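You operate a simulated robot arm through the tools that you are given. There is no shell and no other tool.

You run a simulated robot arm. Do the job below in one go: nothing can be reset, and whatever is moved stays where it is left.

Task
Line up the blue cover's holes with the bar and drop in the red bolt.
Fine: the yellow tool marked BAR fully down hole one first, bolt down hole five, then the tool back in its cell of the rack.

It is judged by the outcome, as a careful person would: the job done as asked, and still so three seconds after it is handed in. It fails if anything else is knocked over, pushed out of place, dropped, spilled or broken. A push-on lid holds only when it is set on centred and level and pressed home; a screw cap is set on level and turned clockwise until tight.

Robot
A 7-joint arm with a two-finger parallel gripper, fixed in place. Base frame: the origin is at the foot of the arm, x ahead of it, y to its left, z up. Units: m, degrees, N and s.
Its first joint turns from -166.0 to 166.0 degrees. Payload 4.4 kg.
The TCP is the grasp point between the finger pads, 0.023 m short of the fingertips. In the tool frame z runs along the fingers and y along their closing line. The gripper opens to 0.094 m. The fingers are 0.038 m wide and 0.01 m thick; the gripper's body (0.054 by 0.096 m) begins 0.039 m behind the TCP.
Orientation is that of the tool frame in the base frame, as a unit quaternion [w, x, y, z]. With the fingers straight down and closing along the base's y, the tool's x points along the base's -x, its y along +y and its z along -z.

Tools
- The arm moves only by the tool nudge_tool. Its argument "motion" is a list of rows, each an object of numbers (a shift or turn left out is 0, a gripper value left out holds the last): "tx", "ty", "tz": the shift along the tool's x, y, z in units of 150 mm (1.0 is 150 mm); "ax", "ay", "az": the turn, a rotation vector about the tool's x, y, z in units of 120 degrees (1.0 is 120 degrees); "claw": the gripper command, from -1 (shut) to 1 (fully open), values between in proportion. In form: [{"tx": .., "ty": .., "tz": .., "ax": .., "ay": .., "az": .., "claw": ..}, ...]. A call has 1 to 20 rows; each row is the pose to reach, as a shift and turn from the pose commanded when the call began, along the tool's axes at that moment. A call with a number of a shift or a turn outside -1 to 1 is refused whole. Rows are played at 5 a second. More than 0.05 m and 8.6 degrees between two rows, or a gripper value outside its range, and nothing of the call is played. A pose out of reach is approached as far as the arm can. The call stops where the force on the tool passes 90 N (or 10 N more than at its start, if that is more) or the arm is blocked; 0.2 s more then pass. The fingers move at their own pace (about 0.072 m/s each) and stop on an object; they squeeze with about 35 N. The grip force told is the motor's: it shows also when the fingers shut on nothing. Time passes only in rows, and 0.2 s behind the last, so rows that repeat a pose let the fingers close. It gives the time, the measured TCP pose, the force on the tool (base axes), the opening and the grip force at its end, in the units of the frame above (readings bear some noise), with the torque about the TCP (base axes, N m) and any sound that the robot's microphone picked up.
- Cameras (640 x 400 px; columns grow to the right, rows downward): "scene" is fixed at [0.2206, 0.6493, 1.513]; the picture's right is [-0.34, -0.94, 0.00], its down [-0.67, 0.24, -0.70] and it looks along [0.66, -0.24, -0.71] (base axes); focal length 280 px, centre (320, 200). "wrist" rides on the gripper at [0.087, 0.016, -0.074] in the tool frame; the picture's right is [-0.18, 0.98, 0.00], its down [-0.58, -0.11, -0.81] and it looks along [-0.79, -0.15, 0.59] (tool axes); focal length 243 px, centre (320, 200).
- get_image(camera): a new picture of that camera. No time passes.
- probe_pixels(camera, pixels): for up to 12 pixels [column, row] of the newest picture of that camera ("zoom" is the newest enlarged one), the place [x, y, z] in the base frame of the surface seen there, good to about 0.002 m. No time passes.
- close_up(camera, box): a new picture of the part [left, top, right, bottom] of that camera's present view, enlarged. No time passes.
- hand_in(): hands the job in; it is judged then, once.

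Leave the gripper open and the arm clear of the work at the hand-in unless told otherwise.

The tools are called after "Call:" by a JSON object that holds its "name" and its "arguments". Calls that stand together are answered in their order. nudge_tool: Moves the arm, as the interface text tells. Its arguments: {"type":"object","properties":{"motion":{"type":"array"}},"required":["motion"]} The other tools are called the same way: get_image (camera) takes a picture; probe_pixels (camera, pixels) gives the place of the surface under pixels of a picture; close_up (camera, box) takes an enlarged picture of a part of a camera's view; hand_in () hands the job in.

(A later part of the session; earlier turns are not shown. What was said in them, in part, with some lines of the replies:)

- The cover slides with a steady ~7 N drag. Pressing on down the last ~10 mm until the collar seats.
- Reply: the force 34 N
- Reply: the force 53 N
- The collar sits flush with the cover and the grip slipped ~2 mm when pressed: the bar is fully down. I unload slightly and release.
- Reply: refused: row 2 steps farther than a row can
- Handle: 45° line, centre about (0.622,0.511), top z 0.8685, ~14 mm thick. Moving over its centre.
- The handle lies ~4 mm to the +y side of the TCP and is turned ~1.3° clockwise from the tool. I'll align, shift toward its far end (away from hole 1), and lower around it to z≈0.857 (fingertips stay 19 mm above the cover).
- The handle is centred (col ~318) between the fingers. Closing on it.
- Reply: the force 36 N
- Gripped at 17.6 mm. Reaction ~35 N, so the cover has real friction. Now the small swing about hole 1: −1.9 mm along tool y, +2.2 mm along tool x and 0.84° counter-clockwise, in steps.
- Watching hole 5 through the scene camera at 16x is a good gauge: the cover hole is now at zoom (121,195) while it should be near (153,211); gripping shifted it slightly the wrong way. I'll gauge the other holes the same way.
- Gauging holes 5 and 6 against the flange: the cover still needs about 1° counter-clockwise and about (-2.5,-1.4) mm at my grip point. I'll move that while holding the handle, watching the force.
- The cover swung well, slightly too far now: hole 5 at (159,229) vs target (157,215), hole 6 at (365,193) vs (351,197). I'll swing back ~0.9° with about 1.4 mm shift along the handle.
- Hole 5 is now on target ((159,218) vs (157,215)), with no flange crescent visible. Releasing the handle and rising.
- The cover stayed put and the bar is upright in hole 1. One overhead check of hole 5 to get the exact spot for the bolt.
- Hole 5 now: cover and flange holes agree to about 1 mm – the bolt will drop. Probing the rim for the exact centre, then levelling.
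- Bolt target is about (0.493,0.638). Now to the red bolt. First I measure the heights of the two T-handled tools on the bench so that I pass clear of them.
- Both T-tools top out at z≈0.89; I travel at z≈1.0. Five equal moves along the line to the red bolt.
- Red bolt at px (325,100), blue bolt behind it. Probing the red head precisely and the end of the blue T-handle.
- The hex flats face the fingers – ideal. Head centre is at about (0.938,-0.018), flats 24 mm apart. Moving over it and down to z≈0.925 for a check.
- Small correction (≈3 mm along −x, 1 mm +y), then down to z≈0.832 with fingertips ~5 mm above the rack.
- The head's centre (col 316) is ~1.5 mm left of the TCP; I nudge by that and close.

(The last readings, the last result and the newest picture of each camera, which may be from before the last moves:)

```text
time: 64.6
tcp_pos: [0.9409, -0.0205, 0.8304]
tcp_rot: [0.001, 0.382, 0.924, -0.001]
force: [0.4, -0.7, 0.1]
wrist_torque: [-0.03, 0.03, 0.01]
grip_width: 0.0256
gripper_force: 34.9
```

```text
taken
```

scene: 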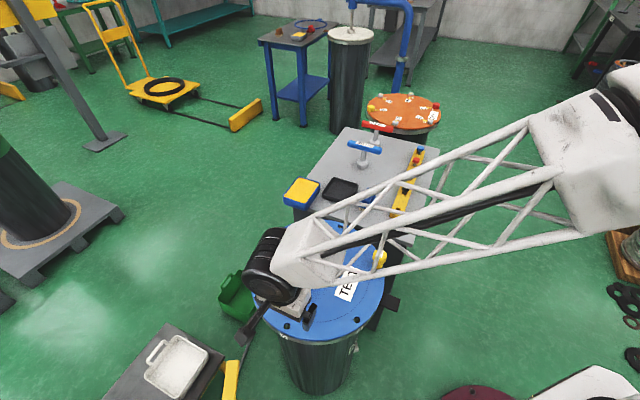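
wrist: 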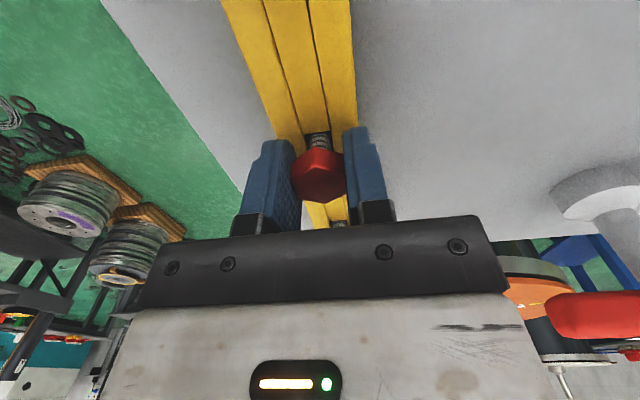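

Gripped at 25.6 mm with no side load. Lifting straight up.

Call:
{"name": "nudge_tool", "arguments": {"motion": [{"tz": -0.08, "claw": -1}, {"tz": -0.18, "claw": -1}, {"tz": -0.32, "claw": -1}, {"tz": -0.5, "claw": -1}, {"tz": -0.75, "claw": -1}, {"tz": -1.0, "claw": -1}, {"tz": -1.0, "claw": -1}]}}

Call:
{"name": "get_image", "arguments": {"camera": "wrist"}}

Call:
{"name": "close_up", "arguments": {"camera": "wrist", "box": [270, 40, 370, 200]}}

Call:
{"name": "close_up", "arguments": {"camera": "scene", "box": [395, 110, 445, 165]}}

```text
time: 66.2
tcp_pos: [0.9429, -0.0189, 0.9815]
tcp_rot: [0.001, 0.382, 0.924, -0.001]
force: [0.3, 0.7, -1.5]
wrist_torque: [0.01, 0.01, 0.01]
grip_width: 0.0255
gripper_force: 34.9
```

```text
taken
```

wrist: 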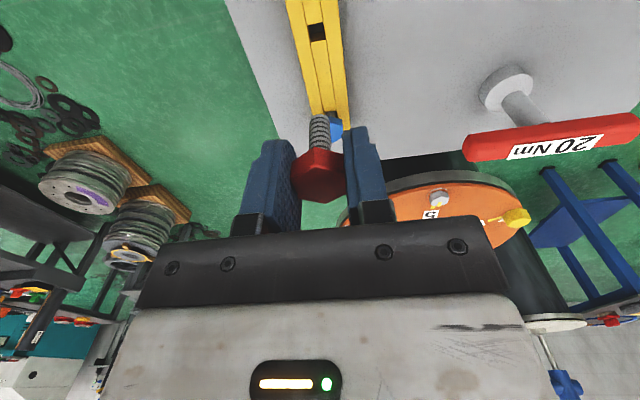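

```text
2.50 times, centred on (320, 120) of wrist
```

zoom: 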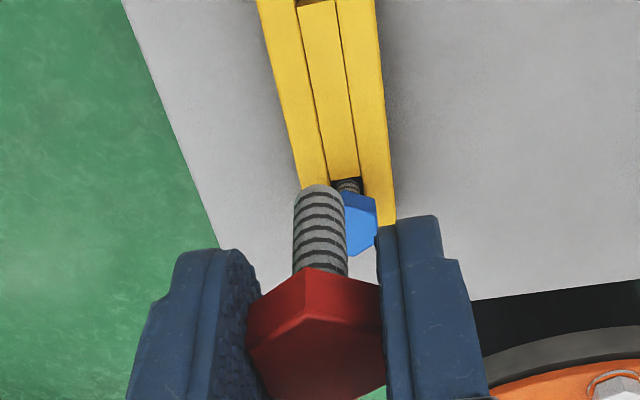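

```text
7.27 times, centred on (420, 138) of scene
```

zoom: 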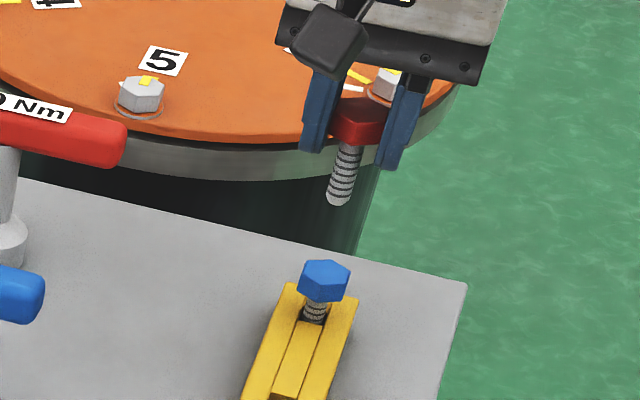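

Bolt lifted cleanly, shank ≈10–11 mm. Probing its tip.

Call:
{"name": "probe_pixels", "arguments": {"camera": "wrist", "pixels": [[319, 117], [319, 120], [320, 130], [320, 140], [312, 148], [319, 115]]}}

Call:
{"name": "nudge_tool", "arguments": {"motion": [{"tz": -0.15, "claw": -1}, {"tx": 0.25, "tz": -0.15, "ty": 0.0425, "claw": -1}, {"tx": 0.5, "tz": -0.15, "ty": 0.085, "claw": -1}, {"tx": 0.75, "tz": -0.15, "ty": 0.1275, "claw": -1}, {"tx": 1.0, "tz": -0.15, "ty": 0.17, "claw": -1}]}}

Call:
{"name": "nudge_tool", "arguments": {"motion": [{"tx": 0.25, "ty": 0.0425, "claw": -1}, {"tx": 0.5, "ty": 0.085, "claw": -1}, {"tx": 0.75, "ty": 0.1275, "claw": -1}, {"tx": 1.0, "ty": 0.17, "claw": -1}]}}

Call:
{"name": "nudge_tool", "arguments": {"motion": [{"tx": 0.25, "ty": 0.0425, "claw": -1}, {"tx": 0.5, "ty": 0.085, "claw": -1}, {"tx": 0.75, "ty": 0.1275, "claw": -1}, {"tx": 1.0, "ty": 0.17, "claw": -1}]}}

Call:
{"name": "nudge_tool", "arguments": {"motion": [{"tx": 0.25, "ty": 0.0425, "claw": -1}, {"tx": 0.5, "ty": 0.085, "claw": -1}, {"tx": 0.75, "ty": 0.1275, "claw": -1}, {"tx": 1.0, "ty": 0.17, "claw": -1}, {"tx": 1.0, "ty": 0.17, "claw": -1}]}}

```text
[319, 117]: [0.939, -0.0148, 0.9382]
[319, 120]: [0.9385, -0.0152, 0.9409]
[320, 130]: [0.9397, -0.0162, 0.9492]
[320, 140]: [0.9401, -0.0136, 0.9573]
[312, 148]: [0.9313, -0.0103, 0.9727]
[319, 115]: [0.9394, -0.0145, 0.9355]
```

```text
time: 67.4
tcp_pos: [0.8518, 0.1063, 1.0011]
tcp_rot: [0.0, 0.383, 0.924, 0.0]
force: [-0.1, -0.6, -1.1]
wrist_torque: [-0.05, -0.01, 0.02]
grip_width: 0.0254
gripper_force: 35.2
```

```text
time: 68.4
tcp_pos: [0.763, 0.2287, 1.0002]
tcp_rot: [0.0, 0.383, 0.924, 0.0]
force: [1.1, 0.6, -0.4]
wrist_torque: [0.0, -0.01, 0.02]
grip_width: 0.0254
gripper_force: 35.1
```

```text
time: 69.4
tcp_pos: [0.6781, 0.3525, 1.0004]
tcp_rot: [0.0, 0.383, 0.924, 0.0]
force: [-0.2, 0.1, -0.9]
wrist_torque: [-0.01, 0.0, 0.01]
grip_width: 0.0255
gripper_force: 34.7
```

```text
time: 70.6
tcp_pos: [0.5874, 0.4744, 1.0054]
tcp_rot: [0.001, 0.382, 0.924, -0.001]
force: [0.2, -0.2, -1.4]
wrist_torque: [-0.01, 0.01, 0.0]
grip_width: 0.0255
gripper_force: 34.7
```

The tip is 47 mm under the TCP; the fingertips would reach the cover before the head seats, so the bolt gets released with its tip already in the flange hole and drops the last ~13 mm, as asked. Moving over hole 5.

Call:
{"name": "nudge_tool", "arguments": {"motion": [{"tx": 0.25, "ty": 0.065, "claw": -1}, {"tx": 0.5, "ty": 0.13, "claw": -1}, {"tx": 0.75, "ty": 0.195, "claw": -1}, {"tx": 0.9, "ty": 0.26, "claw": -1}]}}

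Call:
{"name": "nudge_tool", "arguments": {"motion": [{"tx": 0.15, "ty": 0.03, "claw": -1}, {"tx": 0.315, "ty": 0.065, "claw": -1}, {"tx": 0.315, "ty": 0.065, "tz": 0.25, "claw": -1}, {"tx": 0.315, "ty": 0.065, "tz": 0.5, "claw": -1}, {"tx": 0.315, "ty": 0.065, "tz": 0.75, "claw": -1}, {"tx": 0.315, "ty": 0.065, "tz": 0.75, "claw": -1}]}}

Call:
{"name": "get_image", "arguments": {"camera": "wrist"}}

Call:
{"name": "close_up", "arguments": {"camera": "wrist", "box": [270, 40, 370, 160]}}

```text
time: 71.6
tcp_pos: [0.5199, 0.5995, 1.0012]
tcp_rot: [0.001, 0.383, 0.924, -0.001]
force: [0.4, -0.3, -0.1]
wrist_torque: [0.01, -0.01, 0.01]
grip_width: 0.0255
gripper_force: 35.1
```

```text
time: 73.0
tcp_pos: [0.4954, 0.6362, 0.8918]
tcp_rot: [0.001, 0.382, 0.924, 0.001]
force: [-0.1, 0.4, 0.2]
wrist_torque: [0.01, 0.05, -0.02]
grip_width: 0.0253
gripper_force: 34.8
```

```text
taken
```

wrist: 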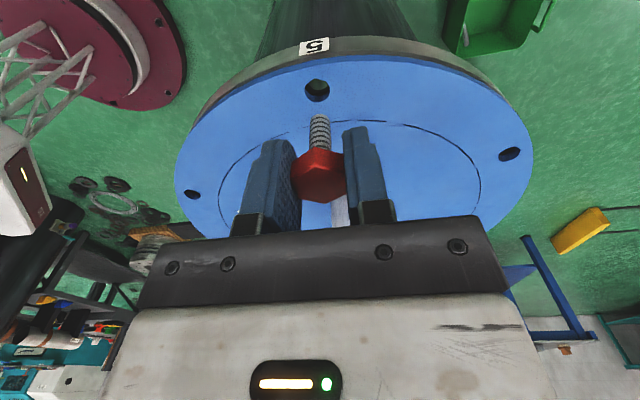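

```text
3.33 times, centred on (320, 100) of wrist
```

zoom: 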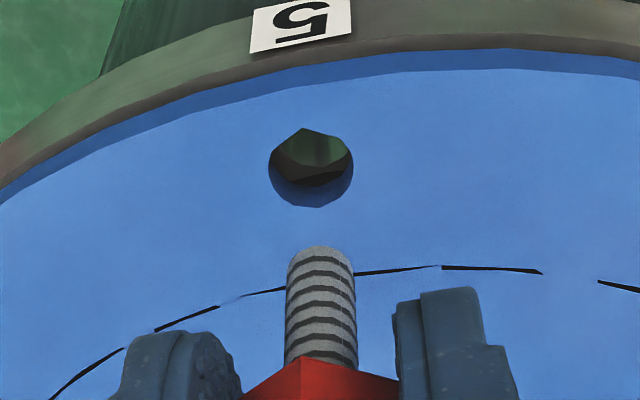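

Hole 5 at px (317,90) versus the bolt axis at (320,93.5): correction ≈ +3.3 mm tool x, −1 mm tool y. Applying it and lowering until the tip is just above the cover.

Call:
{"name": "nudge_tool", "arguments": {"motion": [{"tx": 0.022, "ty": -0.007, "claw": -1}, {"tx": 0.022, "ty": -0.007, "tz": 0.09, "claw": -1}, {"tx": 0.022, "ty": -0.007, "tz": 0.17, "claw": -1}, {"tx": 0.022, "ty": -0.007, "tz": 0.17, "claw": -1}]}}

Call:
{"name": "close_up", "arguments": {"camera": "wrist", "box": [280, 80, 360, 150]}}

Call:
{"name": "close_up", "arguments": {"camera": "scene", "box": [280, 305, 320, 340]}}

```text
time: 74.0
tcp_pos: [0.4929, 0.6408, 0.8663]
tcp_rot: [0.001, 0.383, 0.924, 0.0]
force: [-0.3, 0.4, -0.4]
wrist_torque: [0.02, 0.01, 0.03]
grip_width: 0.0256
gripper_force: 35.3
```

```text
5.71 times, centred on (320, 115) of wrist
```

zoom: 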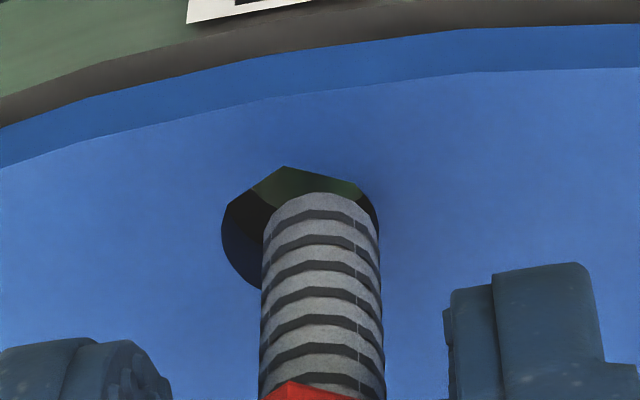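

```text
11.43 times, centred on (300, 322) of scene
```

zoom: 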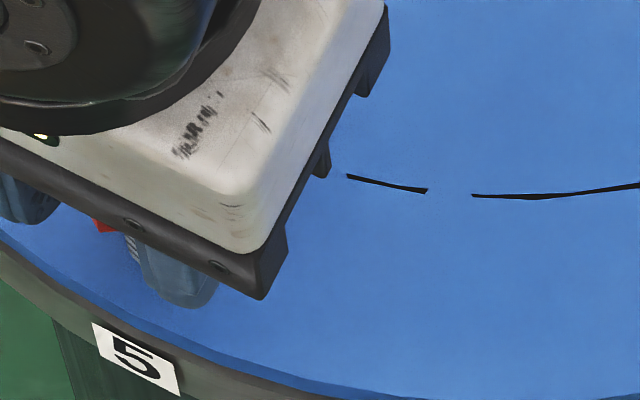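

Tip is at the hole but ~2 mm too far in +y (bolt centre zoom col 320 vs hole 300). Shifting −2 mm in y and entering the cover hole gently.

Call:
{"name": "nudge_tool", "arguments": {"motion": [{"ty": -0.0135, "claw": -1}, {"ty": -0.0135, "tz": 0.03, "claw": -1}, {"ty": -0.0135, "tz": 0.07, "claw": -1}, {"ty": -0.0135, "tz": 0.07, "claw": -1}]}}

Call:
{"name": "close_up", "arguments": {"camera": "wrist", "box": [280, 80, 360, 150]}}

```text
time: 75.0
tcp_pos: [0.4902, 0.6388, 0.8543]
tcp_rot: [0.0, 0.382, 0.924, 0.0]
force: [1.3, -3.5, -1.2]
wrist_torque: [-0.14, -0.09, -0.01]
grip_width: 0.0254
gripper_force: 35.2
```

```text
5.71 times, centred on (320, 115) of wrist
```

zoom: 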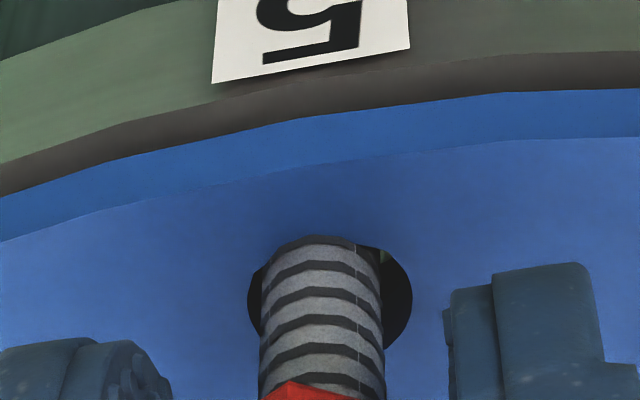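

The tip is inside the cover hole but lightly touching its outer edge (3.5 N). Easing back 1.8 mm along −x, +0.8 mm y, then lowering to where the tip enters the flange.

Call:
{"name": "nudge_tool", "arguments": {"motion": [{"tx": -0.012, "ty": 0.006, "claw": -1}, {"tx": -0.012, "ty": 0.006, "claw": -1}]}}

Call:
{"name": "close_up", "arguments": {"camera": "wrist", "box": [280, 80, 360, 150]}}

```text
time: 75.6
tcp_pos: [0.4909, 0.6394, 0.8562]
tcp_rot: [0.0, 0.382, 0.924, -0.001]
force: [-0.2, 0.3, -0.5]
wrist_torque: [0.06, -0.02, 0.0]
grip_width: 0.0254
gripper_force: 35.2
```

```text
5.71 times, centred on (320, 115) of wrist
```

zoom: 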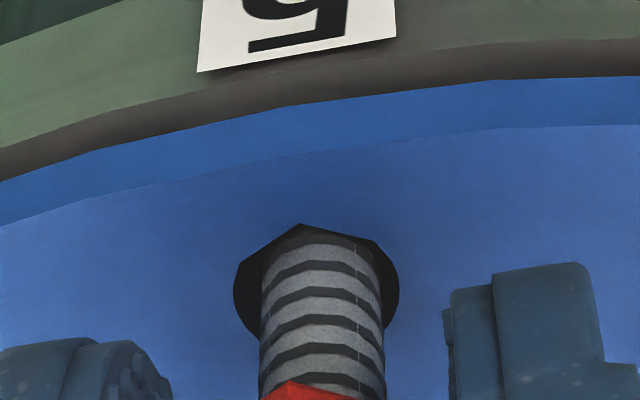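

Now it's free and well centred (bolt 322, hole 316). Lowering to TCP ≈0.840 so the tip enters the flange hole.

Call:
{"name": "nudge_tool", "arguments": {"motion": [{"tz": 0.03, "claw": -1}, {"tz": 0.06, "claw": -1}, {"tz": 0.085, "claw": -1}, {"tz": 0.1, "claw": -1}, {"tz": 0.1, "claw": -1}]}}

Call:
{"name": "get_image", "arguments": {"camera": "wrist"}}

```text
time: 76.8
tcp_pos: [0.4907, 0.6382, 0.8396]
tcp_rot: [0.001, 0.383, 0.924, 0.0]
force: [0.3, 0.0, -0.9]
wrist_torque: [0.02, -0.02, 0.01]
grip_width: 0.0255
gripper_force: 34.7
```

```text
taken
```

wrist: 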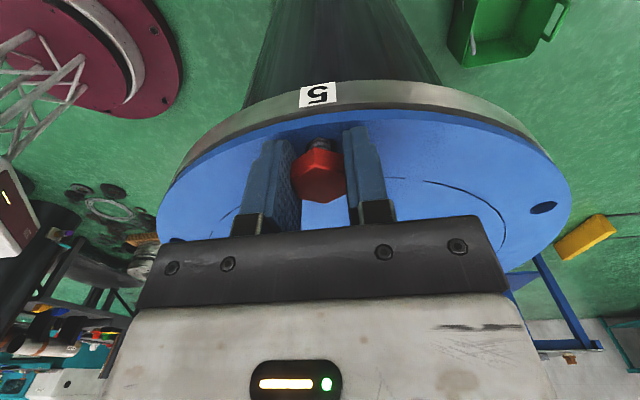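

No contact force and the tip is ~7 mm into the flange hole, fingertips ~2 mm above the cover. Opening to let the bolt drop.

Call:
{"name": "nudge_tool", "arguments": {"motion": [{"claw": -0.3}, {"claw": 0.2}, {"claw": 1}, {"claw": 1}, {"claw": 1}]}}

Call:
{"name": "get_image", "arguments": {"camera": "wrist"}}

Call:
{"name": "close_up", "arguments": {"camera": "wrist", "box": [270, 90, 370, 210]}}

```text
time: 78.0
tcp_pos: [0.4914, 0.6375, 0.8398]
tcp_rot: [0.001, 0.383, 0.924, -0.001]
force: [0.8, -0.3, 0.3]
wrist_torque: [0.01, -0.03, 0.02]
grip_width: 0.094
gripper_force: 0.1
```

```text
taken
```

wrist: 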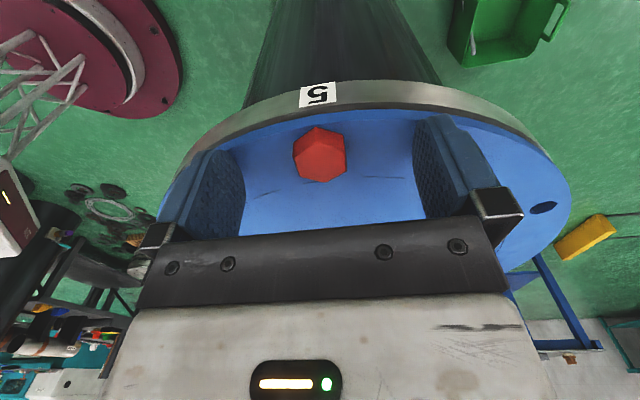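

```text
3.33 times, centred on (320, 150) of wrist
```

zoom: 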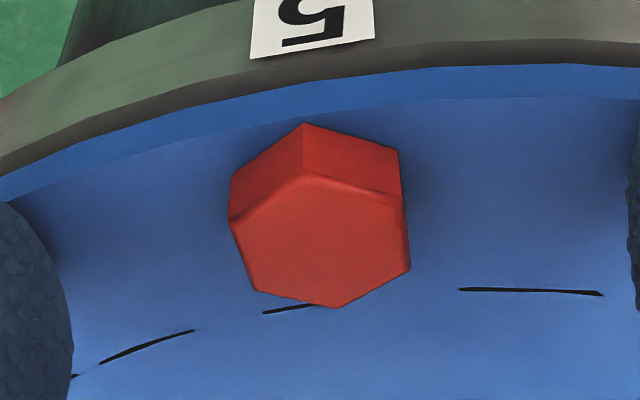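

The bolt has dropped with its head on the cover. Checking the head height, then rising.

Call:
{"name": "probe_pixels", "arguments": {"camera": "zoom", "pixels": [[320, 200], [320, 240], [330, 285], [260, 230], [390, 240], [305, 130], [300, 110], [390, 160], [420, 270]]}}

Call:
{"name": "nudge_tool", "arguments": {"motion": [{"tz": -0.1, "claw": 1}, {"tz": -0.3, "claw": 1}, {"tz": -0.55, "claw": 1}, {"tz": -0.8, "claw": 1}, {"tz": -1.0, "claw": 1}, {"tz": -1.0, "claw": 1}]}}

Call:
{"name": "close_up", "arguments": {"camera": "wrist", "box": [270, 0, 370, 120]}}

```text
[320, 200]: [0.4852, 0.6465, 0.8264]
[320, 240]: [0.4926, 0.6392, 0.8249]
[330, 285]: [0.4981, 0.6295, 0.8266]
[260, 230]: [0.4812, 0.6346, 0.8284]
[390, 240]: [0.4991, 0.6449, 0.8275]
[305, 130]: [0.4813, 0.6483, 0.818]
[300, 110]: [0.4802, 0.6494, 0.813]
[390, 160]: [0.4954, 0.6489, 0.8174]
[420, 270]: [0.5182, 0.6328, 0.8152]
```

```text
time: 79.4
tcp_pos: [0.4928, 0.6382, 0.9895]
tcp_rot: [0.001, 0.383, 0.924, 0.0]
force: [0.2, -0.1, 0.0]
wrist_torque: [0.0, -0.03, -0.01]
grip_width: 0.0939
gripper_force: 0.1
```

```text
3.33 times, centred on (320, 60) of wrist
```

zoom: 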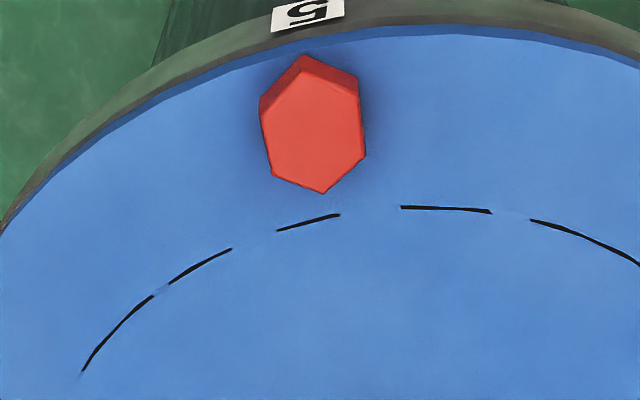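

Head top z 0.8265 (12 mm head resting on the 0.8145 cover) – seated and level. Now back to the bar in hole 1.

Call:
{"name": "nudge_tool", "arguments": {"motion": [{"tx": -0.216, "ty": -0.1235}, {"tx": -0.432, "ty": -0.247}, {"tx": -0.648, "ty": -0.37}, {"tx": -0.8, "ty": -0.494}]}}

Call:
{"name": "nudge_tool", "arguments": {"motion": [{"tx": -0.216, "ty": -0.1235}, {"tx": -0.432, "ty": -0.247}, {"tx": -0.648, "ty": -0.37}, {"tx": -0.8, "ty": -0.494}, {"tx": -0.8, "ty": -0.494}]}}

Call:
{"name": "get_image", "arguments": {"camera": "wrist"}}

Call:
{"name": "close_up", "arguments": {"camera": "wrist", "box": [270, 40, 370, 160]}}

```text
time: 80.4
tcp_pos: [0.525, 0.5016, 0.9895]
tcp_rot: [0.001, 0.382, 0.924, 0.001]
force: [0.4, 0.1, -0.4]
wrist_torque: [-0.02, -0.04, 0.02]
grip_width: 0.0939
gripper_force: 0.1
```

```text
time: 81.6
tcp_pos: [0.5573, 0.3641, 0.9891]
tcp_rot: [0.001, 0.383, 0.924, 0.0]
force: [-0.4, -0.1, -0.6]
wrist_torque: [0.01, -0.04, 0.01]
grip_width: 0.0937
gripper_force: 0.1
```

```text
taken
```

wrist: 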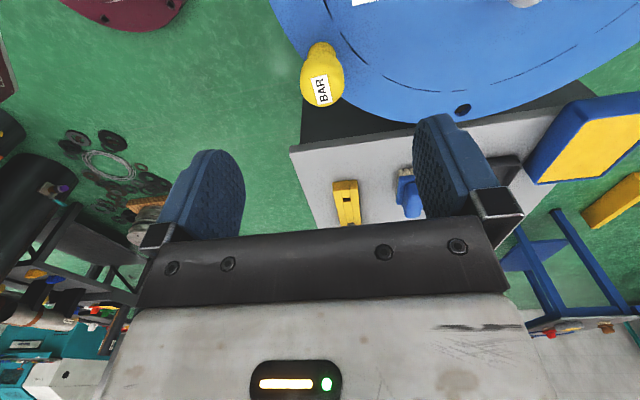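

```text
3.33 times, centred on (320, 100) of wrist
```

zoom: 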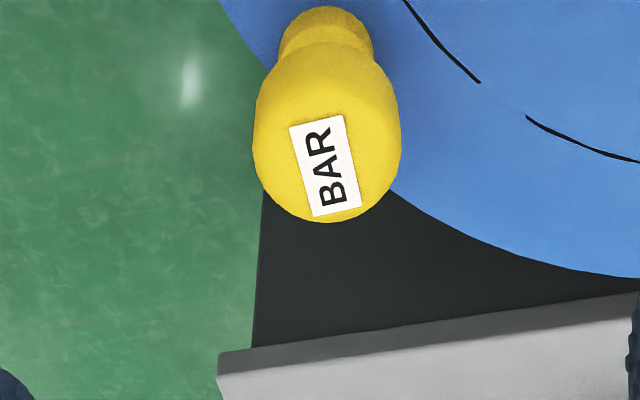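

The bar's knob is at px (322,85). Probing its outline.

Call:
{"name": "probe_pixels", "arguments": {"camera": "zoom", "pixels": [[325, 165], [262, 150], [395, 150], [258, 120], [397, 120], [325, 215], [325, 110], [325, 60], [325, 30], [290, 40], [360, 40], [330, 12]]}}

```text
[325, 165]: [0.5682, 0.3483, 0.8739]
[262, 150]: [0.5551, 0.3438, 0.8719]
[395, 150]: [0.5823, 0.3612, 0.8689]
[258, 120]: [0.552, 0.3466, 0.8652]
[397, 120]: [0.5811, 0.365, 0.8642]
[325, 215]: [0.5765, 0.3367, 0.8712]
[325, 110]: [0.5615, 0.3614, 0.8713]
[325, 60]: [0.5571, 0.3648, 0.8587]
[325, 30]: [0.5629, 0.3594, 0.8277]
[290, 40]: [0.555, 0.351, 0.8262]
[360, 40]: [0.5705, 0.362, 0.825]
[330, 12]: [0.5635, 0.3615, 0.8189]
```

Knob centre ≈ (0.5677,0.3515). Moving over it and down to z≈0.915 for a check.

Call:
{"name": "nudge_tool", "arguments": {"motion": [{"tx": -0.107, "ty": -0.009, "claw": 1}, {"tx": -0.107, "ty": -0.009, "tz": 0.25, "claw": 1}, {"tx": -0.107, "ty": -0.009, "tz": 0.5, "claw": 1}, {"tx": -0.107, "ty": -0.009, "tz": 0.5, "claw": 1}]}}

Call:
{"name": "get_image", "arguments": {"camera": "wrist"}}

```text
time: 82.6
tcp_pos: [0.5701, 0.3511, 0.9156]
tcp_rot: [0.0, 0.382, 0.924, 0.0]
force: [0.3, 0.3, -0.2]
wrist_torque: [0.02, 0.02, 0.0]
grip_width: 0.0939
gripper_force: 0.1
```

```text
taken
```

wrist: 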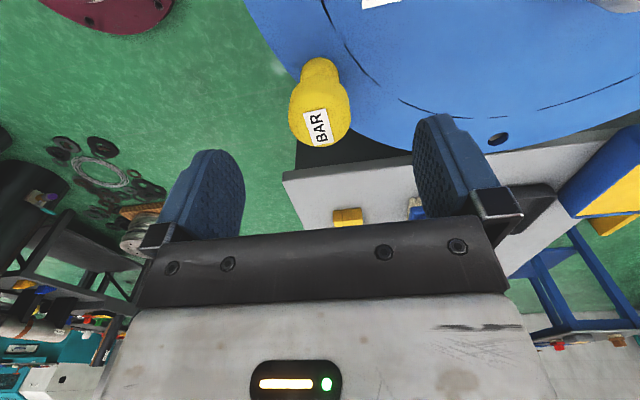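

Knob centred at col 320. Descending to z≈0.856 and closing.

Call:
{"name": "nudge_tool", "arguments": {"motion": [{"tz": 0.12, "claw": 1}, {"tz": 0.25, "claw": 1}, {"tz": 0.395, "claw": 1}, {"tz": 0.395, "claw": 1}]}}

Call:
{"name": "get_image", "arguments": {"camera": "wrist"}}

```text
time: 83.6
tcp_pos: [0.5665, 0.3505, 0.8552]
tcp_rot: [0.001, 0.383, 0.924, 0.0]
force: [0.0, 0.4, -0.5]
wrist_torque: [-0.01, 0.01, -0.01]
grip_width: 0.0939
gripper_force: 0.1
```

```text
taken
```

wrist: 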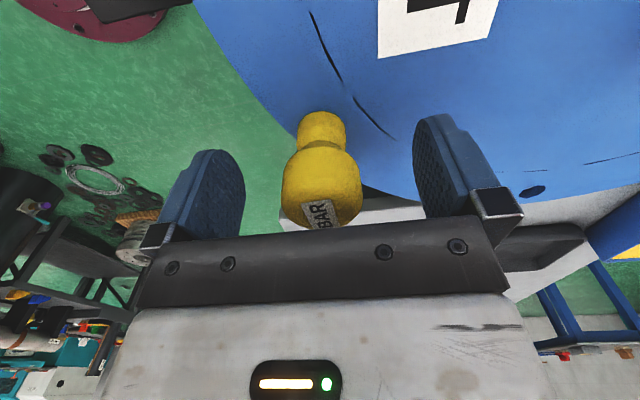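

Well placed (col 322). Closing on the knob with a 0.7 mm trim.

Call:
{"name": "nudge_tool", "arguments": {"motion": [{"ty": 0.005, "claw": 0}, {"ty": 0.005, "claw": -0.3}, {"ty": 0.005, "claw": -1}, {"ty": 0.005, "claw": -1}, {"ty": 0.005, "claw": -1}, {"ty": 0.005, "claw": -1}]}}

Call:
{"name": "get_image", "arguments": {"camera": "wrist"}}

```text
time: 85.0
tcp_pos: [0.569, 0.352, 0.8562]
tcp_rot: [0.002, 0.383, 0.924, -0.001]
force: [0.7, 0.6, 0.7]
wrist_torque: [0.02, 0.01, 0.0]
grip_width: 0.0358
gripper_force: 35.1
```

```text
taken
```

wrist: 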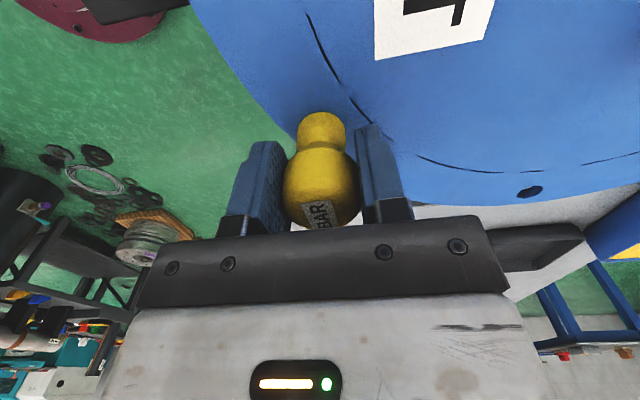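

Gripped at 35.8 mm with no side load. Lifting straight out, slowly.

Call:
{"name": "nudge_tool", "arguments": {"motion": [{"tz": -0.06, "claw": -1}, {"tz": -0.12, "claw": -1}, {"tz": -0.2, "claw": -1}, {"tz": -0.3, "claw": -1}, {"tz": -0.45, "claw": -1}, {"tz": -0.65, "claw": -1}, {"tz": -0.85, "claw": -1}, {"tz": -0.85, "claw": -1}]}}

Call:
{"name": "get_image", "arguments": {"camera": "wrist"}}

Call:
{"name": "close_up", "arguments": {"camera": "scene", "box": [240, 205, 400, 345]}}

```text
time: 86.8
tcp_pos: [0.5667, 0.3544, 0.9822]
tcp_rot: [0.001, 0.382, 0.924, 0.0]
force: [0.5, 0.1, -1.1]
wrist_torque: [-0.03, -0.02, -0.01]
grip_width: 0.0359
gripper_force: 35.2
```

```text
taken
```

wrist: 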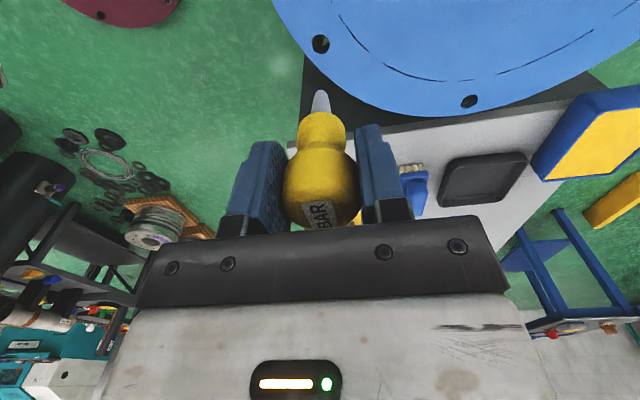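

```text
2.86 times, centred on (320, 275) of scene
```

zoom: 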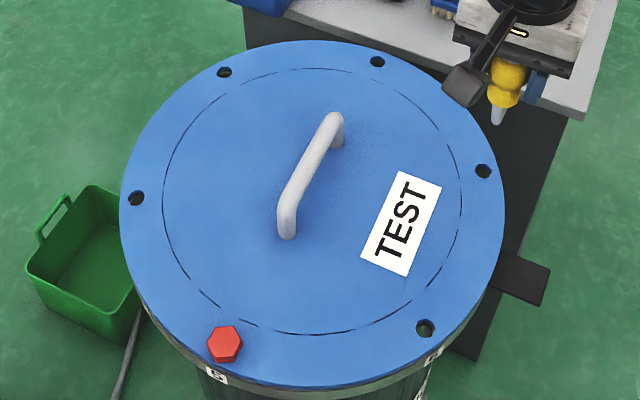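

Bar is out, the red bolt sits in hole 5. A quick look at hole 1's alignment now that it's empty (px 321,44).

Call:
{"name": "close_up", "arguments": {"camera": "wrist", "box": [300, 30, 340, 58]}}

Call:
{"name": "close_up", "arguments": {"camera": "scene", "box": [365, 235, 389, 255]}}

Call:
{"name": "close_up", "arguments": {"camera": "scene", "box": [342, 308, 372, 333]}}

Call:
{"name": "close_up", "arguments": {"camera": "scene", "box": [243, 262, 267, 282]}}

Call:
{"name": "close_up", "arguments": {"camera": "scene", "box": [275, 220, 299, 240]}}

Call:
{"name": "close_up", "arguments": {"camera": "scene", "box": [328, 217, 352, 237]}}

```text
14.29 times, centred on (320, 44) of wrist
```

zoom: 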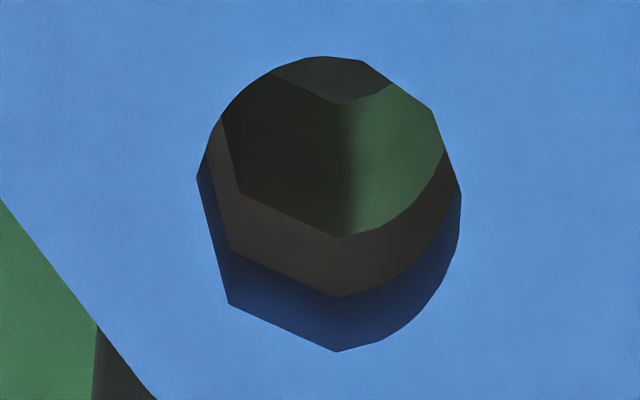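

```text
16.00 times, centred on (377, 245) of scene
```

zoom: 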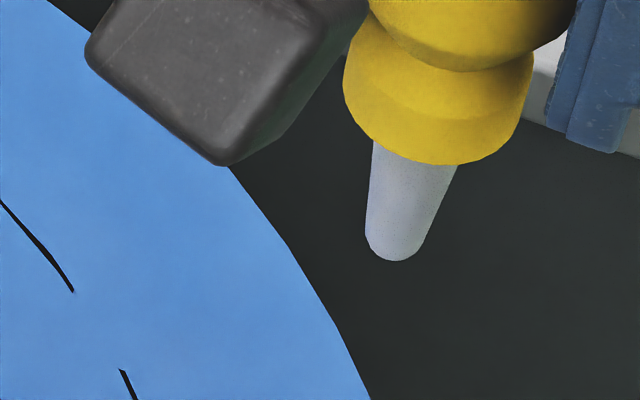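

```text
16.00 times, centred on (357, 320) of scene
```

zoom: 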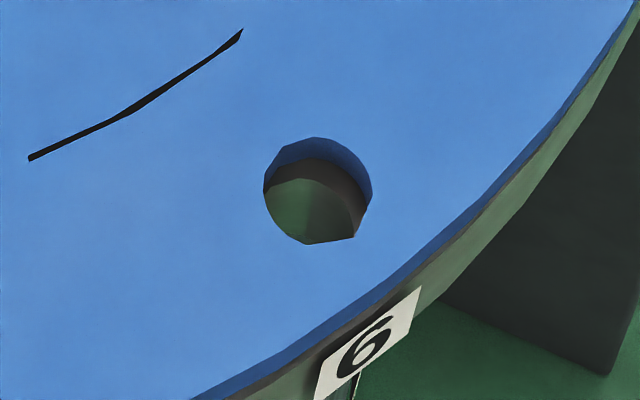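

```text
16.00 times, centred on (255, 272) of scene
```

zoom: 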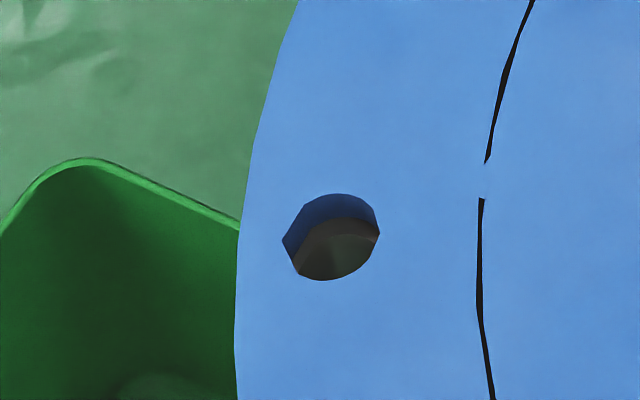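

```text
16.00 times, centred on (287, 230) of scene
```

zoom: 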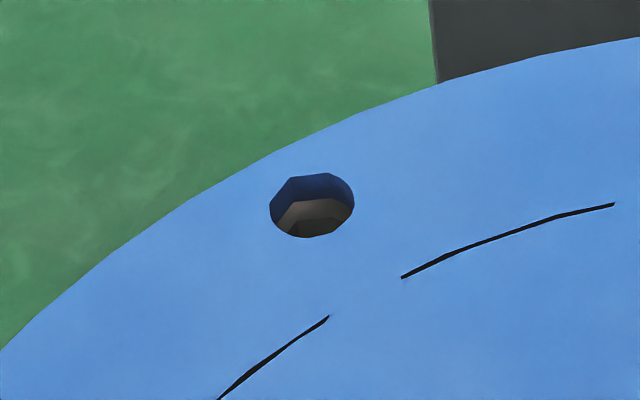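

```text
16.00 times, centred on (340, 227) of scene
```

zoom: 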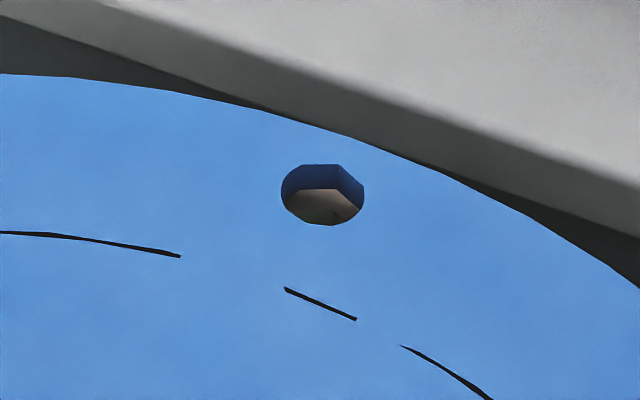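

Hole 1 shows the flange hole slightly offset. To measure it properly I tilt 21° so that this hole is seen straight from above past the bar's tip.

Call:
{"name": "nudge_tool", "arguments": {"motion": [{"tx": -0.131, "ty": -0.037, "ay": 0.058, "claw": -1}, {"tx": -0.262, "ty": -0.075, "ay": 0.117, "claw": -1}, {"tx": -0.393, "ty": -0.112, "ay": 0.175, "claw": -1}, {"tx": -0.393, "ty": -0.112, "ay": 0.175, "claw": -1}]}}

Call:
{"name": "get_image", "arguments": {"camera": "wrist"}}

```text
time: 87.8
tcp_pos: [0.5981, 0.2996, 0.9813]
tcp_rot: [-0.168, 0.376, 0.909, 0.07]
force: [-0.2, 0.2, -1.9]
wrist_torque: [-0.02, 0.02, 0.02]
grip_width: 0.0356
gripper_force: 35.3
```

```text
taken
```

wrist: 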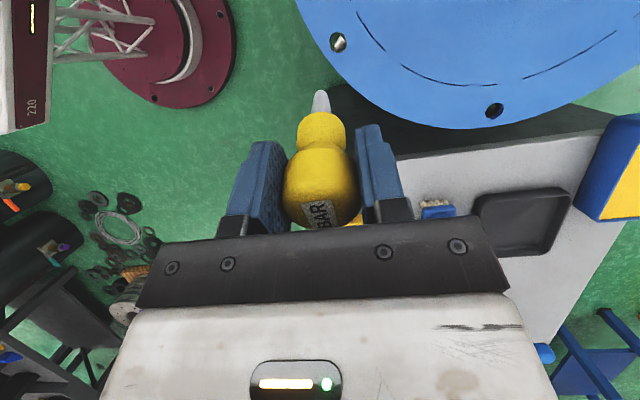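

Call:
{"name": "close_up", "arguments": {"camera": "wrist", "box": [319, 30, 359, 56]}}

```text
15.38 times, centred on (339, 43) of wrist
```

zoom: 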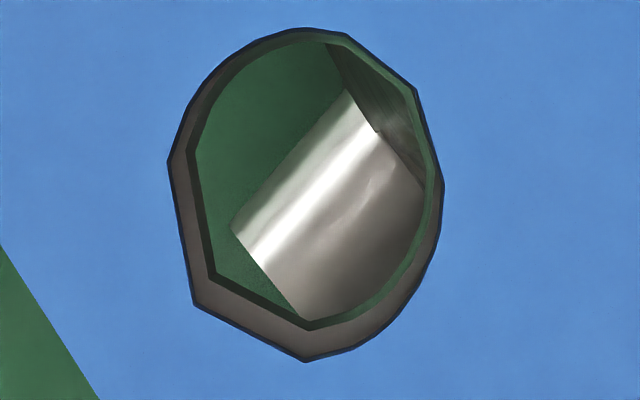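

Hole 1: cover and flange rims concentric to within ~0.8 mm, and hole 5 within ~1 mm – the cover is lined up. Now levelling and carrying the bar back to its rack cell.

Call:
{"name": "nudge_tool", "arguments": {"motion": [{"ay": -0.058, "claw": -1}, {"ay": -0.117, "claw": -1}, {"ay": -0.175, "claw": -1}, {"ay": -0.175, "claw": -1}]}}

```text
time: 88.8
tcp_pos: [0.597, 0.3003, 0.9821]
tcp_rot: [0.001, 0.383, 0.924, -0.001]
force: [0.6, -0.9, -2.7]
wrist_torque: [0.03, -0.03, -0.02]
grip_width: 0.0362
gripper_force: 34.9
```

Call:
{"name": "nudge_tool", "arguments": {"motion": [{"tx": -0.23, "ty": 0.025, "claw": -1}, {"tx": -0.46, "ty": 0.05, "claw": -1}, {"tx": -0.69, "ty": 0.075, "claw": -1}, {"tx": -0.92, "ty": 0.1, "claw": -1}]}}

Call:
{"name": "nudge_tool", "arguments": {"motion": [{"tx": -0.2, "claw": -1}, {"tx": -0.4, "claw": -1}, {"tx": -0.4, "tz": 0.2, "claw": -1}, {"tx": -0.4, "tz": 0.35, "claw": -1}, {"tx": -0.4, "tz": 0.35, "claw": -1}]}}

Call:
{"name": "get_image", "arguments": {"camera": "wrist"}}

Call:
{"name": "close_up", "arguments": {"camera": "wrist", "box": [270, 30, 370, 150]}}

```text
time: 89.8
tcp_pos: [0.7071, 0.2117, 0.9837]
tcp_rot: [0.001, 0.383, 0.924, -0.001]
force: [-0.4, -0.8, -1.7]
wrist_torque: [0.02, 0.0, 0.0]
grip_width: 0.0361
gripper_force: 35.1
```

```text
time: 91.0
tcp_pos: [0.7504, 0.1717, 0.9311]
tcp_rot: [0.001, 0.383, 0.924, 0.0]
force: [-0.3, -0.3, -2.2]
wrist_torque: [0.0, 0.01, -0.01]
grip_width: 0.0359
gripper_force: 35.1
```

```text
taken
```

wrist: 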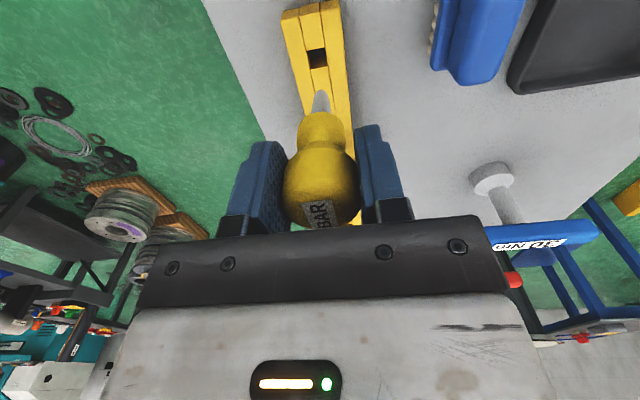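

```text
3.33 times, centred on (320, 90) of wrist
```

zoom: 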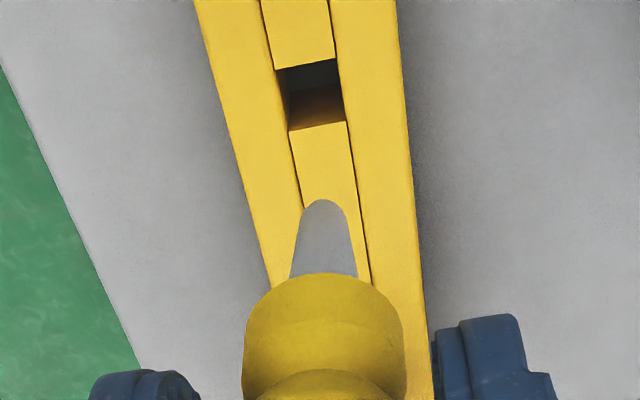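

The cell opening centre is at px (317,58.5), i.e. ~3 mm to −y and ~1 mm to +x of the bar axis. Correcting and lowering until the tip is just above the cell.

Call:
{"name": "nudge_tool", "arguments": {"motion": [{"tx": 0.008, "ty": -0.02, "claw": -1}, {"tx": 0.008, "ty": -0.02, "tz": 0.12, "claw": -1}, {"tx": 0.008, "ty": -0.02, "tz": 0.24, "claw": -1}, {"tx": 0.008, "ty": -0.02, "tz": 0.24, "claw": -1}]}}

Call:
{"name": "close_up", "arguments": {"camera": "wrist", "box": [280, 50, 360, 120]}}

Call:
{"name": "close_up", "arguments": {"camera": "scene", "box": [380, 175, 428, 222]}}

```text
time: 92.0
tcp_pos: [0.7453, 0.1705, 0.8953]
tcp_rot: [0.0, 0.383, 0.924, 0.0]
force: [0.6, 0.1, -1.1]
wrist_torque: [0.02, -0.01, 0.0]
grip_width: 0.0359
gripper_force: 35.2
```

```text
5.71 times, centred on (320, 85) of wrist
```

zoom: 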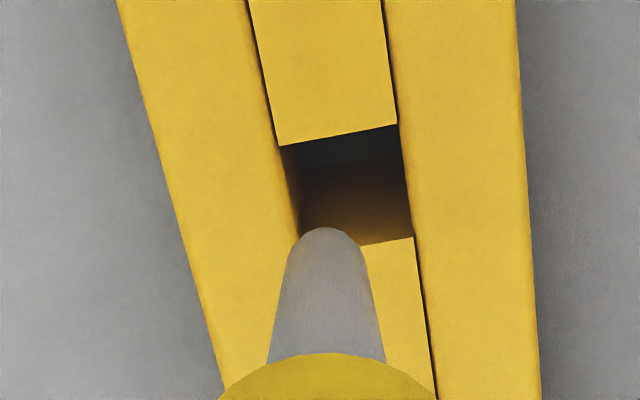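

```text
8.51 times, centred on (404, 198) of scene
```

zoom: 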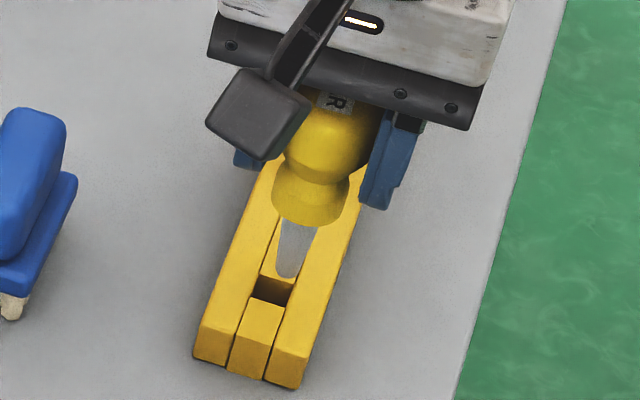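

The bar is now a bit short in +y: cell centre is ~2 mm to +y and ~1.3 mm to −x. Adjusting and rechecking before entering.

Call:
{"name": "nudge_tool", "arguments": {"motion": [{"tx": -0.009, "ty": 0.015, "claw": -1}, {"tx": -0.009, "ty": 0.015, "tz": 0.03, "claw": -1}, {"tx": -0.009, "ty": 0.015, "tz": 0.05, "claw": -1}, {"tx": -0.009, "ty": 0.015, "tz": 0.05, "claw": -1}]}}

Call:
{"name": "close_up", "arguments": {"camera": "wrist", "box": [280, 50, 360, 120]}}

Call:
{"name": "close_up", "arguments": {"camera": "scene", "box": [390, 185, 418, 213]}}

```text
time: 93.0
tcp_pos: [0.7488, 0.1687, 0.8873]
tcp_rot: [0.0, 0.383, 0.924, 0.001]
force: [-0.2, -0.7, -0.7]
wrist_torque: [0.01, 0.0, 0.0]
grip_width: 0.036
gripper_force: 35.1
```

```text
5.71 times, centred on (320, 85) of wrist
```

zoom: 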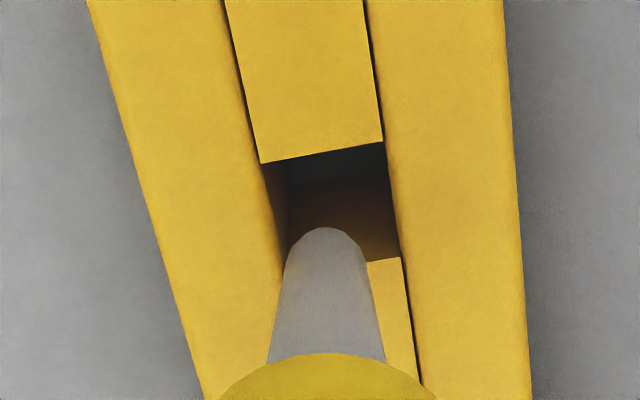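

```text
14.29 times, centred on (404, 199) of scene
```

zoom: 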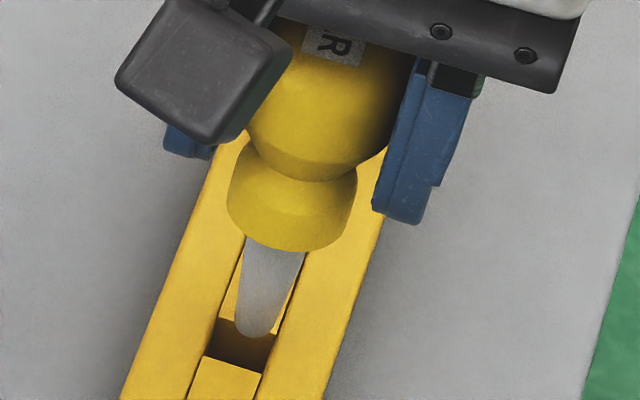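

Tip now lines up with the cell (bar col 325 vs cell 331; rows within ~1 mm). Lowering slowly into the cell.

Call:
{"name": "nudge_tool", "arguments": {"motion": [{"tx": 0.003, "ty": 0.004, "tz": 0.03, "claw": -1}, {"tx": 0.003, "ty": 0.004, "tz": 0.06, "claw": -1}, {"tx": 0.003, "ty": 0.004, "tz": 0.09, "claw": -1}, {"tx": 0.003, "ty": 0.004, "tz": 0.09, "claw": -1}]}}

Call:
{"name": "close_up", "arguments": {"camera": "wrist", "box": [280, 60, 360, 130]}}

```text
time: 94.0
tcp_pos: [0.7475, 0.1699, 0.8732]
tcp_rot: [0.0, 0.383, 0.924, 0.0]
force: [-9.8, 10.8, 0.0]
wrist_torque: [0.72, 0.71, -0.01]
grip_width: 0.0358
gripper_force: 34.9
```

```text
5.71 times, centred on (320, 95) of wrist
```

zoom: 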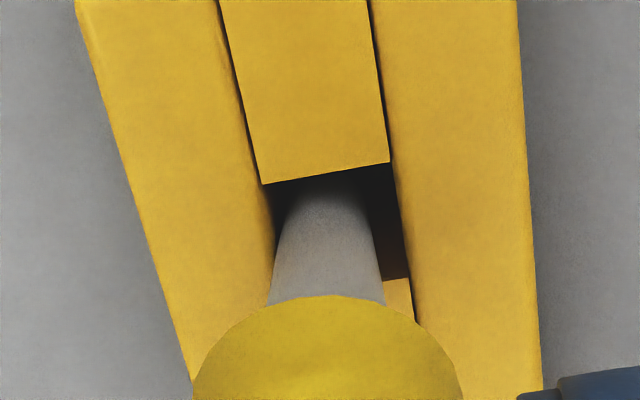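

The far wall of the cell pushes back 14 N along tool +x; I ease +1.8 mm that way (and 0.6 mm y) so as not to shift the rack.

Call:
{"name": "nudge_tool", "arguments": {"motion": [{"tx": 0.008, "ty": 0.003, "claw": -1}, {"tx": 0.012, "ty": 0.004, "claw": -1}, {"tx": 0.012, "ty": 0.004, "claw": -1}]}}

Call:
{"name": "close_up", "arguments": {"camera": "wrist", "box": [280, 60, 360, 130]}}

```text
time: 94.8
tcp_pos: [0.747, 0.1719, 0.8729]
tcp_rot: [0.0, 0.382, 0.924, 0.0]
force: [0.5, 0.3, -1.2]
wrist_torque: [0.01, 0.0, -0.02]
grip_width: 0.0358
gripper_force: 34.6
```

```text
5.71 times, centred on (320, 95) of wrist
```

zoom: 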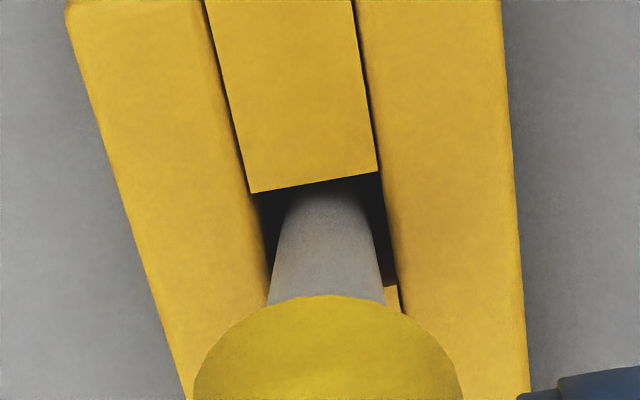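

Free of contact and centred. Lowering the remaining ~10 mm.

Call:
{"name": "nudge_tool", "arguments": {"motion": [{"tz": 0.02, "claw": -1}, {"tz": 0.04, "claw": -1}, {"tz": 0.055, "claw": -1}, {"tz": 0.055, "claw": -1}]}}

```text
time: 95.8
tcp_pos: [0.7455, 0.1715, 0.8653]
tcp_rot: [0.0, 0.383, 0.924, -0.001]
force: [-0.5, 0.2, -1.8]
wrist_torque: [-0.01, -0.02, -0.04]
grip_width: 0.0359
gripper_force: 35.3
```

No contact yet at 0.865. A further 3 mm in small steps to feel the bench.

Call:
{"name": "nudge_tool", "arguments": {"motion": [{"tz": 0.007, "claw": -1}, {"tz": 0.014, "claw": -1}, {"tz": 0.014, "claw": -1}]}}

Call:
{"name": "close_up", "arguments": {"camera": "wrist", "box": [280, 60, 360, 130]}}

```text
time: 96.6
tcp_pos: [0.748, 0.1727, 0.8631]
tcp_rot: [0.001, 0.384, 0.923, 0.0]
force: [-0.3, -0.6, -1.8]
wrist_torque: [-0.02, -0.04, -0.03]
grip_width: 0.0358
gripper_force: 35.0
```

```text
5.71 times, centred on (320, 95) of wrist
```

zoom: 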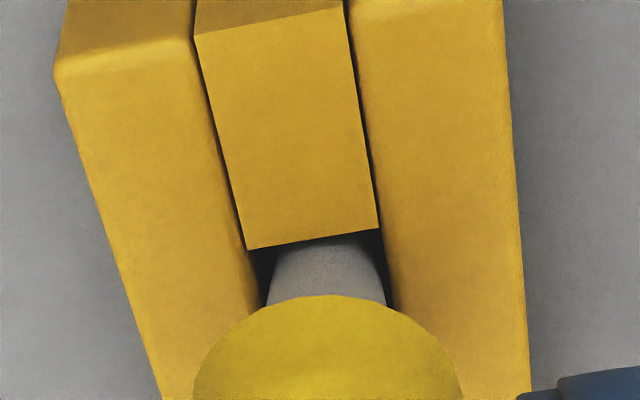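

Call:
{"name": "nudge_tool", "arguments": {"motion": [{"tz": 0.005, "claw": -1}, {"tz": 0.01, "claw": -1}, {"tz": 0.014, "claw": -1}, {"tz": 0.014, "claw": -1}]}}

```text
time: 97.6
tcp_pos: [0.7461, 0.1715, 0.8618]
tcp_rot: [0.001, 0.383, 0.924, 0.0]
force: [-4.7, -0.6, 14.6]
wrist_torque: [-0.08, 0.35, -0.04]
grip_width: 0.0359
gripper_force: 35.3
```

Bottomed on the bench (15 N up at z 0.862). I unload 1 mm and open.

Call:
{"name": "nudge_tool", "arguments": {"motion": [{"tz": -0.008, "claw": -1}, {"tz": -0.008, "claw": -0.1}, {"tz": -0.008, "claw": 0.4}, {"tz": -0.008, "claw": 1}, {"tz": -0.008, "claw": 1}, {"tz": -0.008, "claw": 1}]}}

Call:
{"name": "get_image", "arguments": {"camera": "wrist"}}

```text
time: 99.0
tcp_pos: [0.7464, 0.1704, 0.8619]
tcp_rot: [0.001, 0.383, 0.924, 0.0]
force: [0.6, 0.4, -0.3]
wrist_torque: [-0.03, 0.01, -0.03]
grip_width: 0.0941
gripper_force: 0.1
```

```text
taken
```

wrist: 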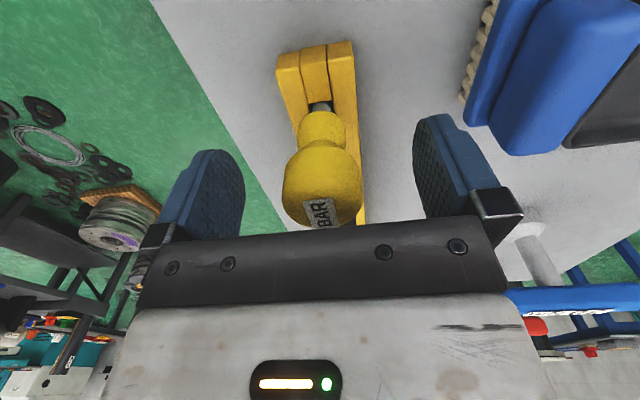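

The bar stands in its cell just as at the start. Rising clear, then backing away from the bench.

Call:
{"name": "nudge_tool", "arguments": {"motion": [{"tz": -0.1, "claw": 1}, {"tz": -0.3, "claw": 1}, {"tz": -0.55, "claw": 1}, {"tz": -0.8, "claw": 1}, {"tz": -1.0, "claw": 1}, {"tz": -1.0, "claw": 1}]}}

Call:
{"name": "nudge_tool", "arguments": {"motion": [{"ty": -0.3, "tz": -0.1, "claw": 1}, {"ty": -0.6, "tz": -0.2, "claw": 1}, {"ty": -0.9, "tz": -0.3, "claw": 1}, {"ty": -0.9, "tz": -0.3, "claw": 1}]}}

Call:
{"name": "get_image", "arguments": {"camera": "scene"}}

Call:
{"name": "close_up", "arguments": {"camera": "scene", "box": [240, 205, 400, 345]}}

Call:
{"name": "close_up", "arguments": {"camera": "scene", "box": [360, 135, 440, 225]}}

```text
time: 100.4
tcp_pos: [0.7485, 0.1706, 1.0125]
tcp_rot: [-0.001, 0.382, 0.924, 0.0]
force: [0.5, -0.2, 0.3]
wrist_torque: [0.01, 0.0, 0.01]
grip_width: 0.0939
gripper_force: 0.0
```

```text
time: 101.4
tcp_pos: [0.6508, 0.0708, 1.0541]
tcp_rot: [0.001, 0.382, 0.924, 0.0]
force: [0.9, 0.5, 0.1]
wrist_torque: [0.0, 0.02, 0.0]
grip_width: 0.0941
gripper_force: 0.1
```

```text
taken
```

scene: 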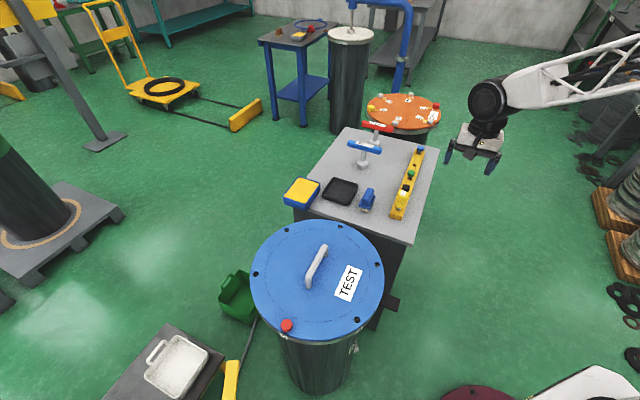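

```text
2.86 times, centred on (320, 275) of scene
```

zoom: 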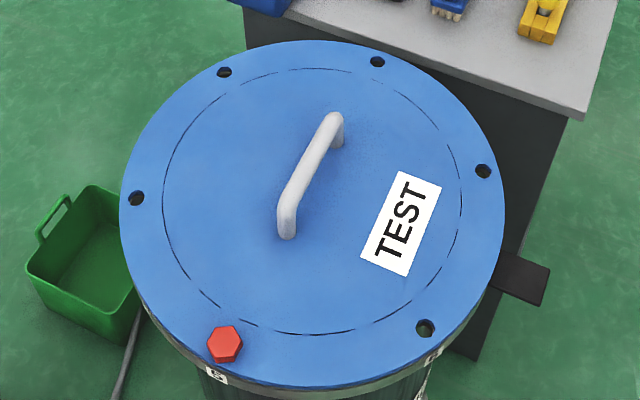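

```text
4.44 times, centred on (400, 180) of scene
```

zoom: 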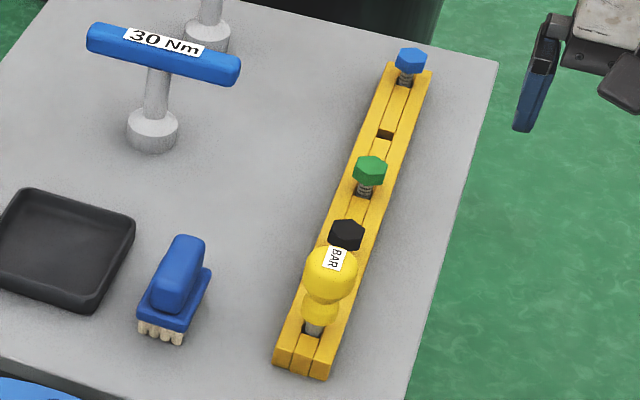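

Everything is in place: the red bolt is seated in hole 5 at zoom (224,343), the cover is lined up, and BAR stands upright in its cell. The rack and the other bolts and tools haven't moved. The gripper is open and the arm is clear, so I'm handing in.

Call:
{"name": "hand_in", "arguments": {}}

```text
The job is handed in.
```

The job is done and handed in. The blue cover is lined up, the red bolt is in hole five, and the BAR tool is back in its cell.

- **BAR in hole one:** It went in first, fully down with its collar flush on the cover. It stayed there until the bolt was in.
- **Lining up the cover:** The bar lined up hole one, but hole five was still about 4 mm off. I swung the cover slightly by its handle with the bar still in hole one. My first pull moved it the wrong way, so it took a few tries. My last checks put the cover and drum holes about 1 mm apart at holes one and five.
- **Red bolt:** The fingers would have touched the cover before the bolt seated, so I let go with its tip already inside the drum's hole. It dropped the last centimetre or so, and its head now sits flat on the cover.
- **BAR back in the rack:** It touched the side of its cell once on the way in, so I eased it off. The rack and the other bolts and tools look unmoved in the final picture.

The gripper was open and the arm clear when I handed it in.
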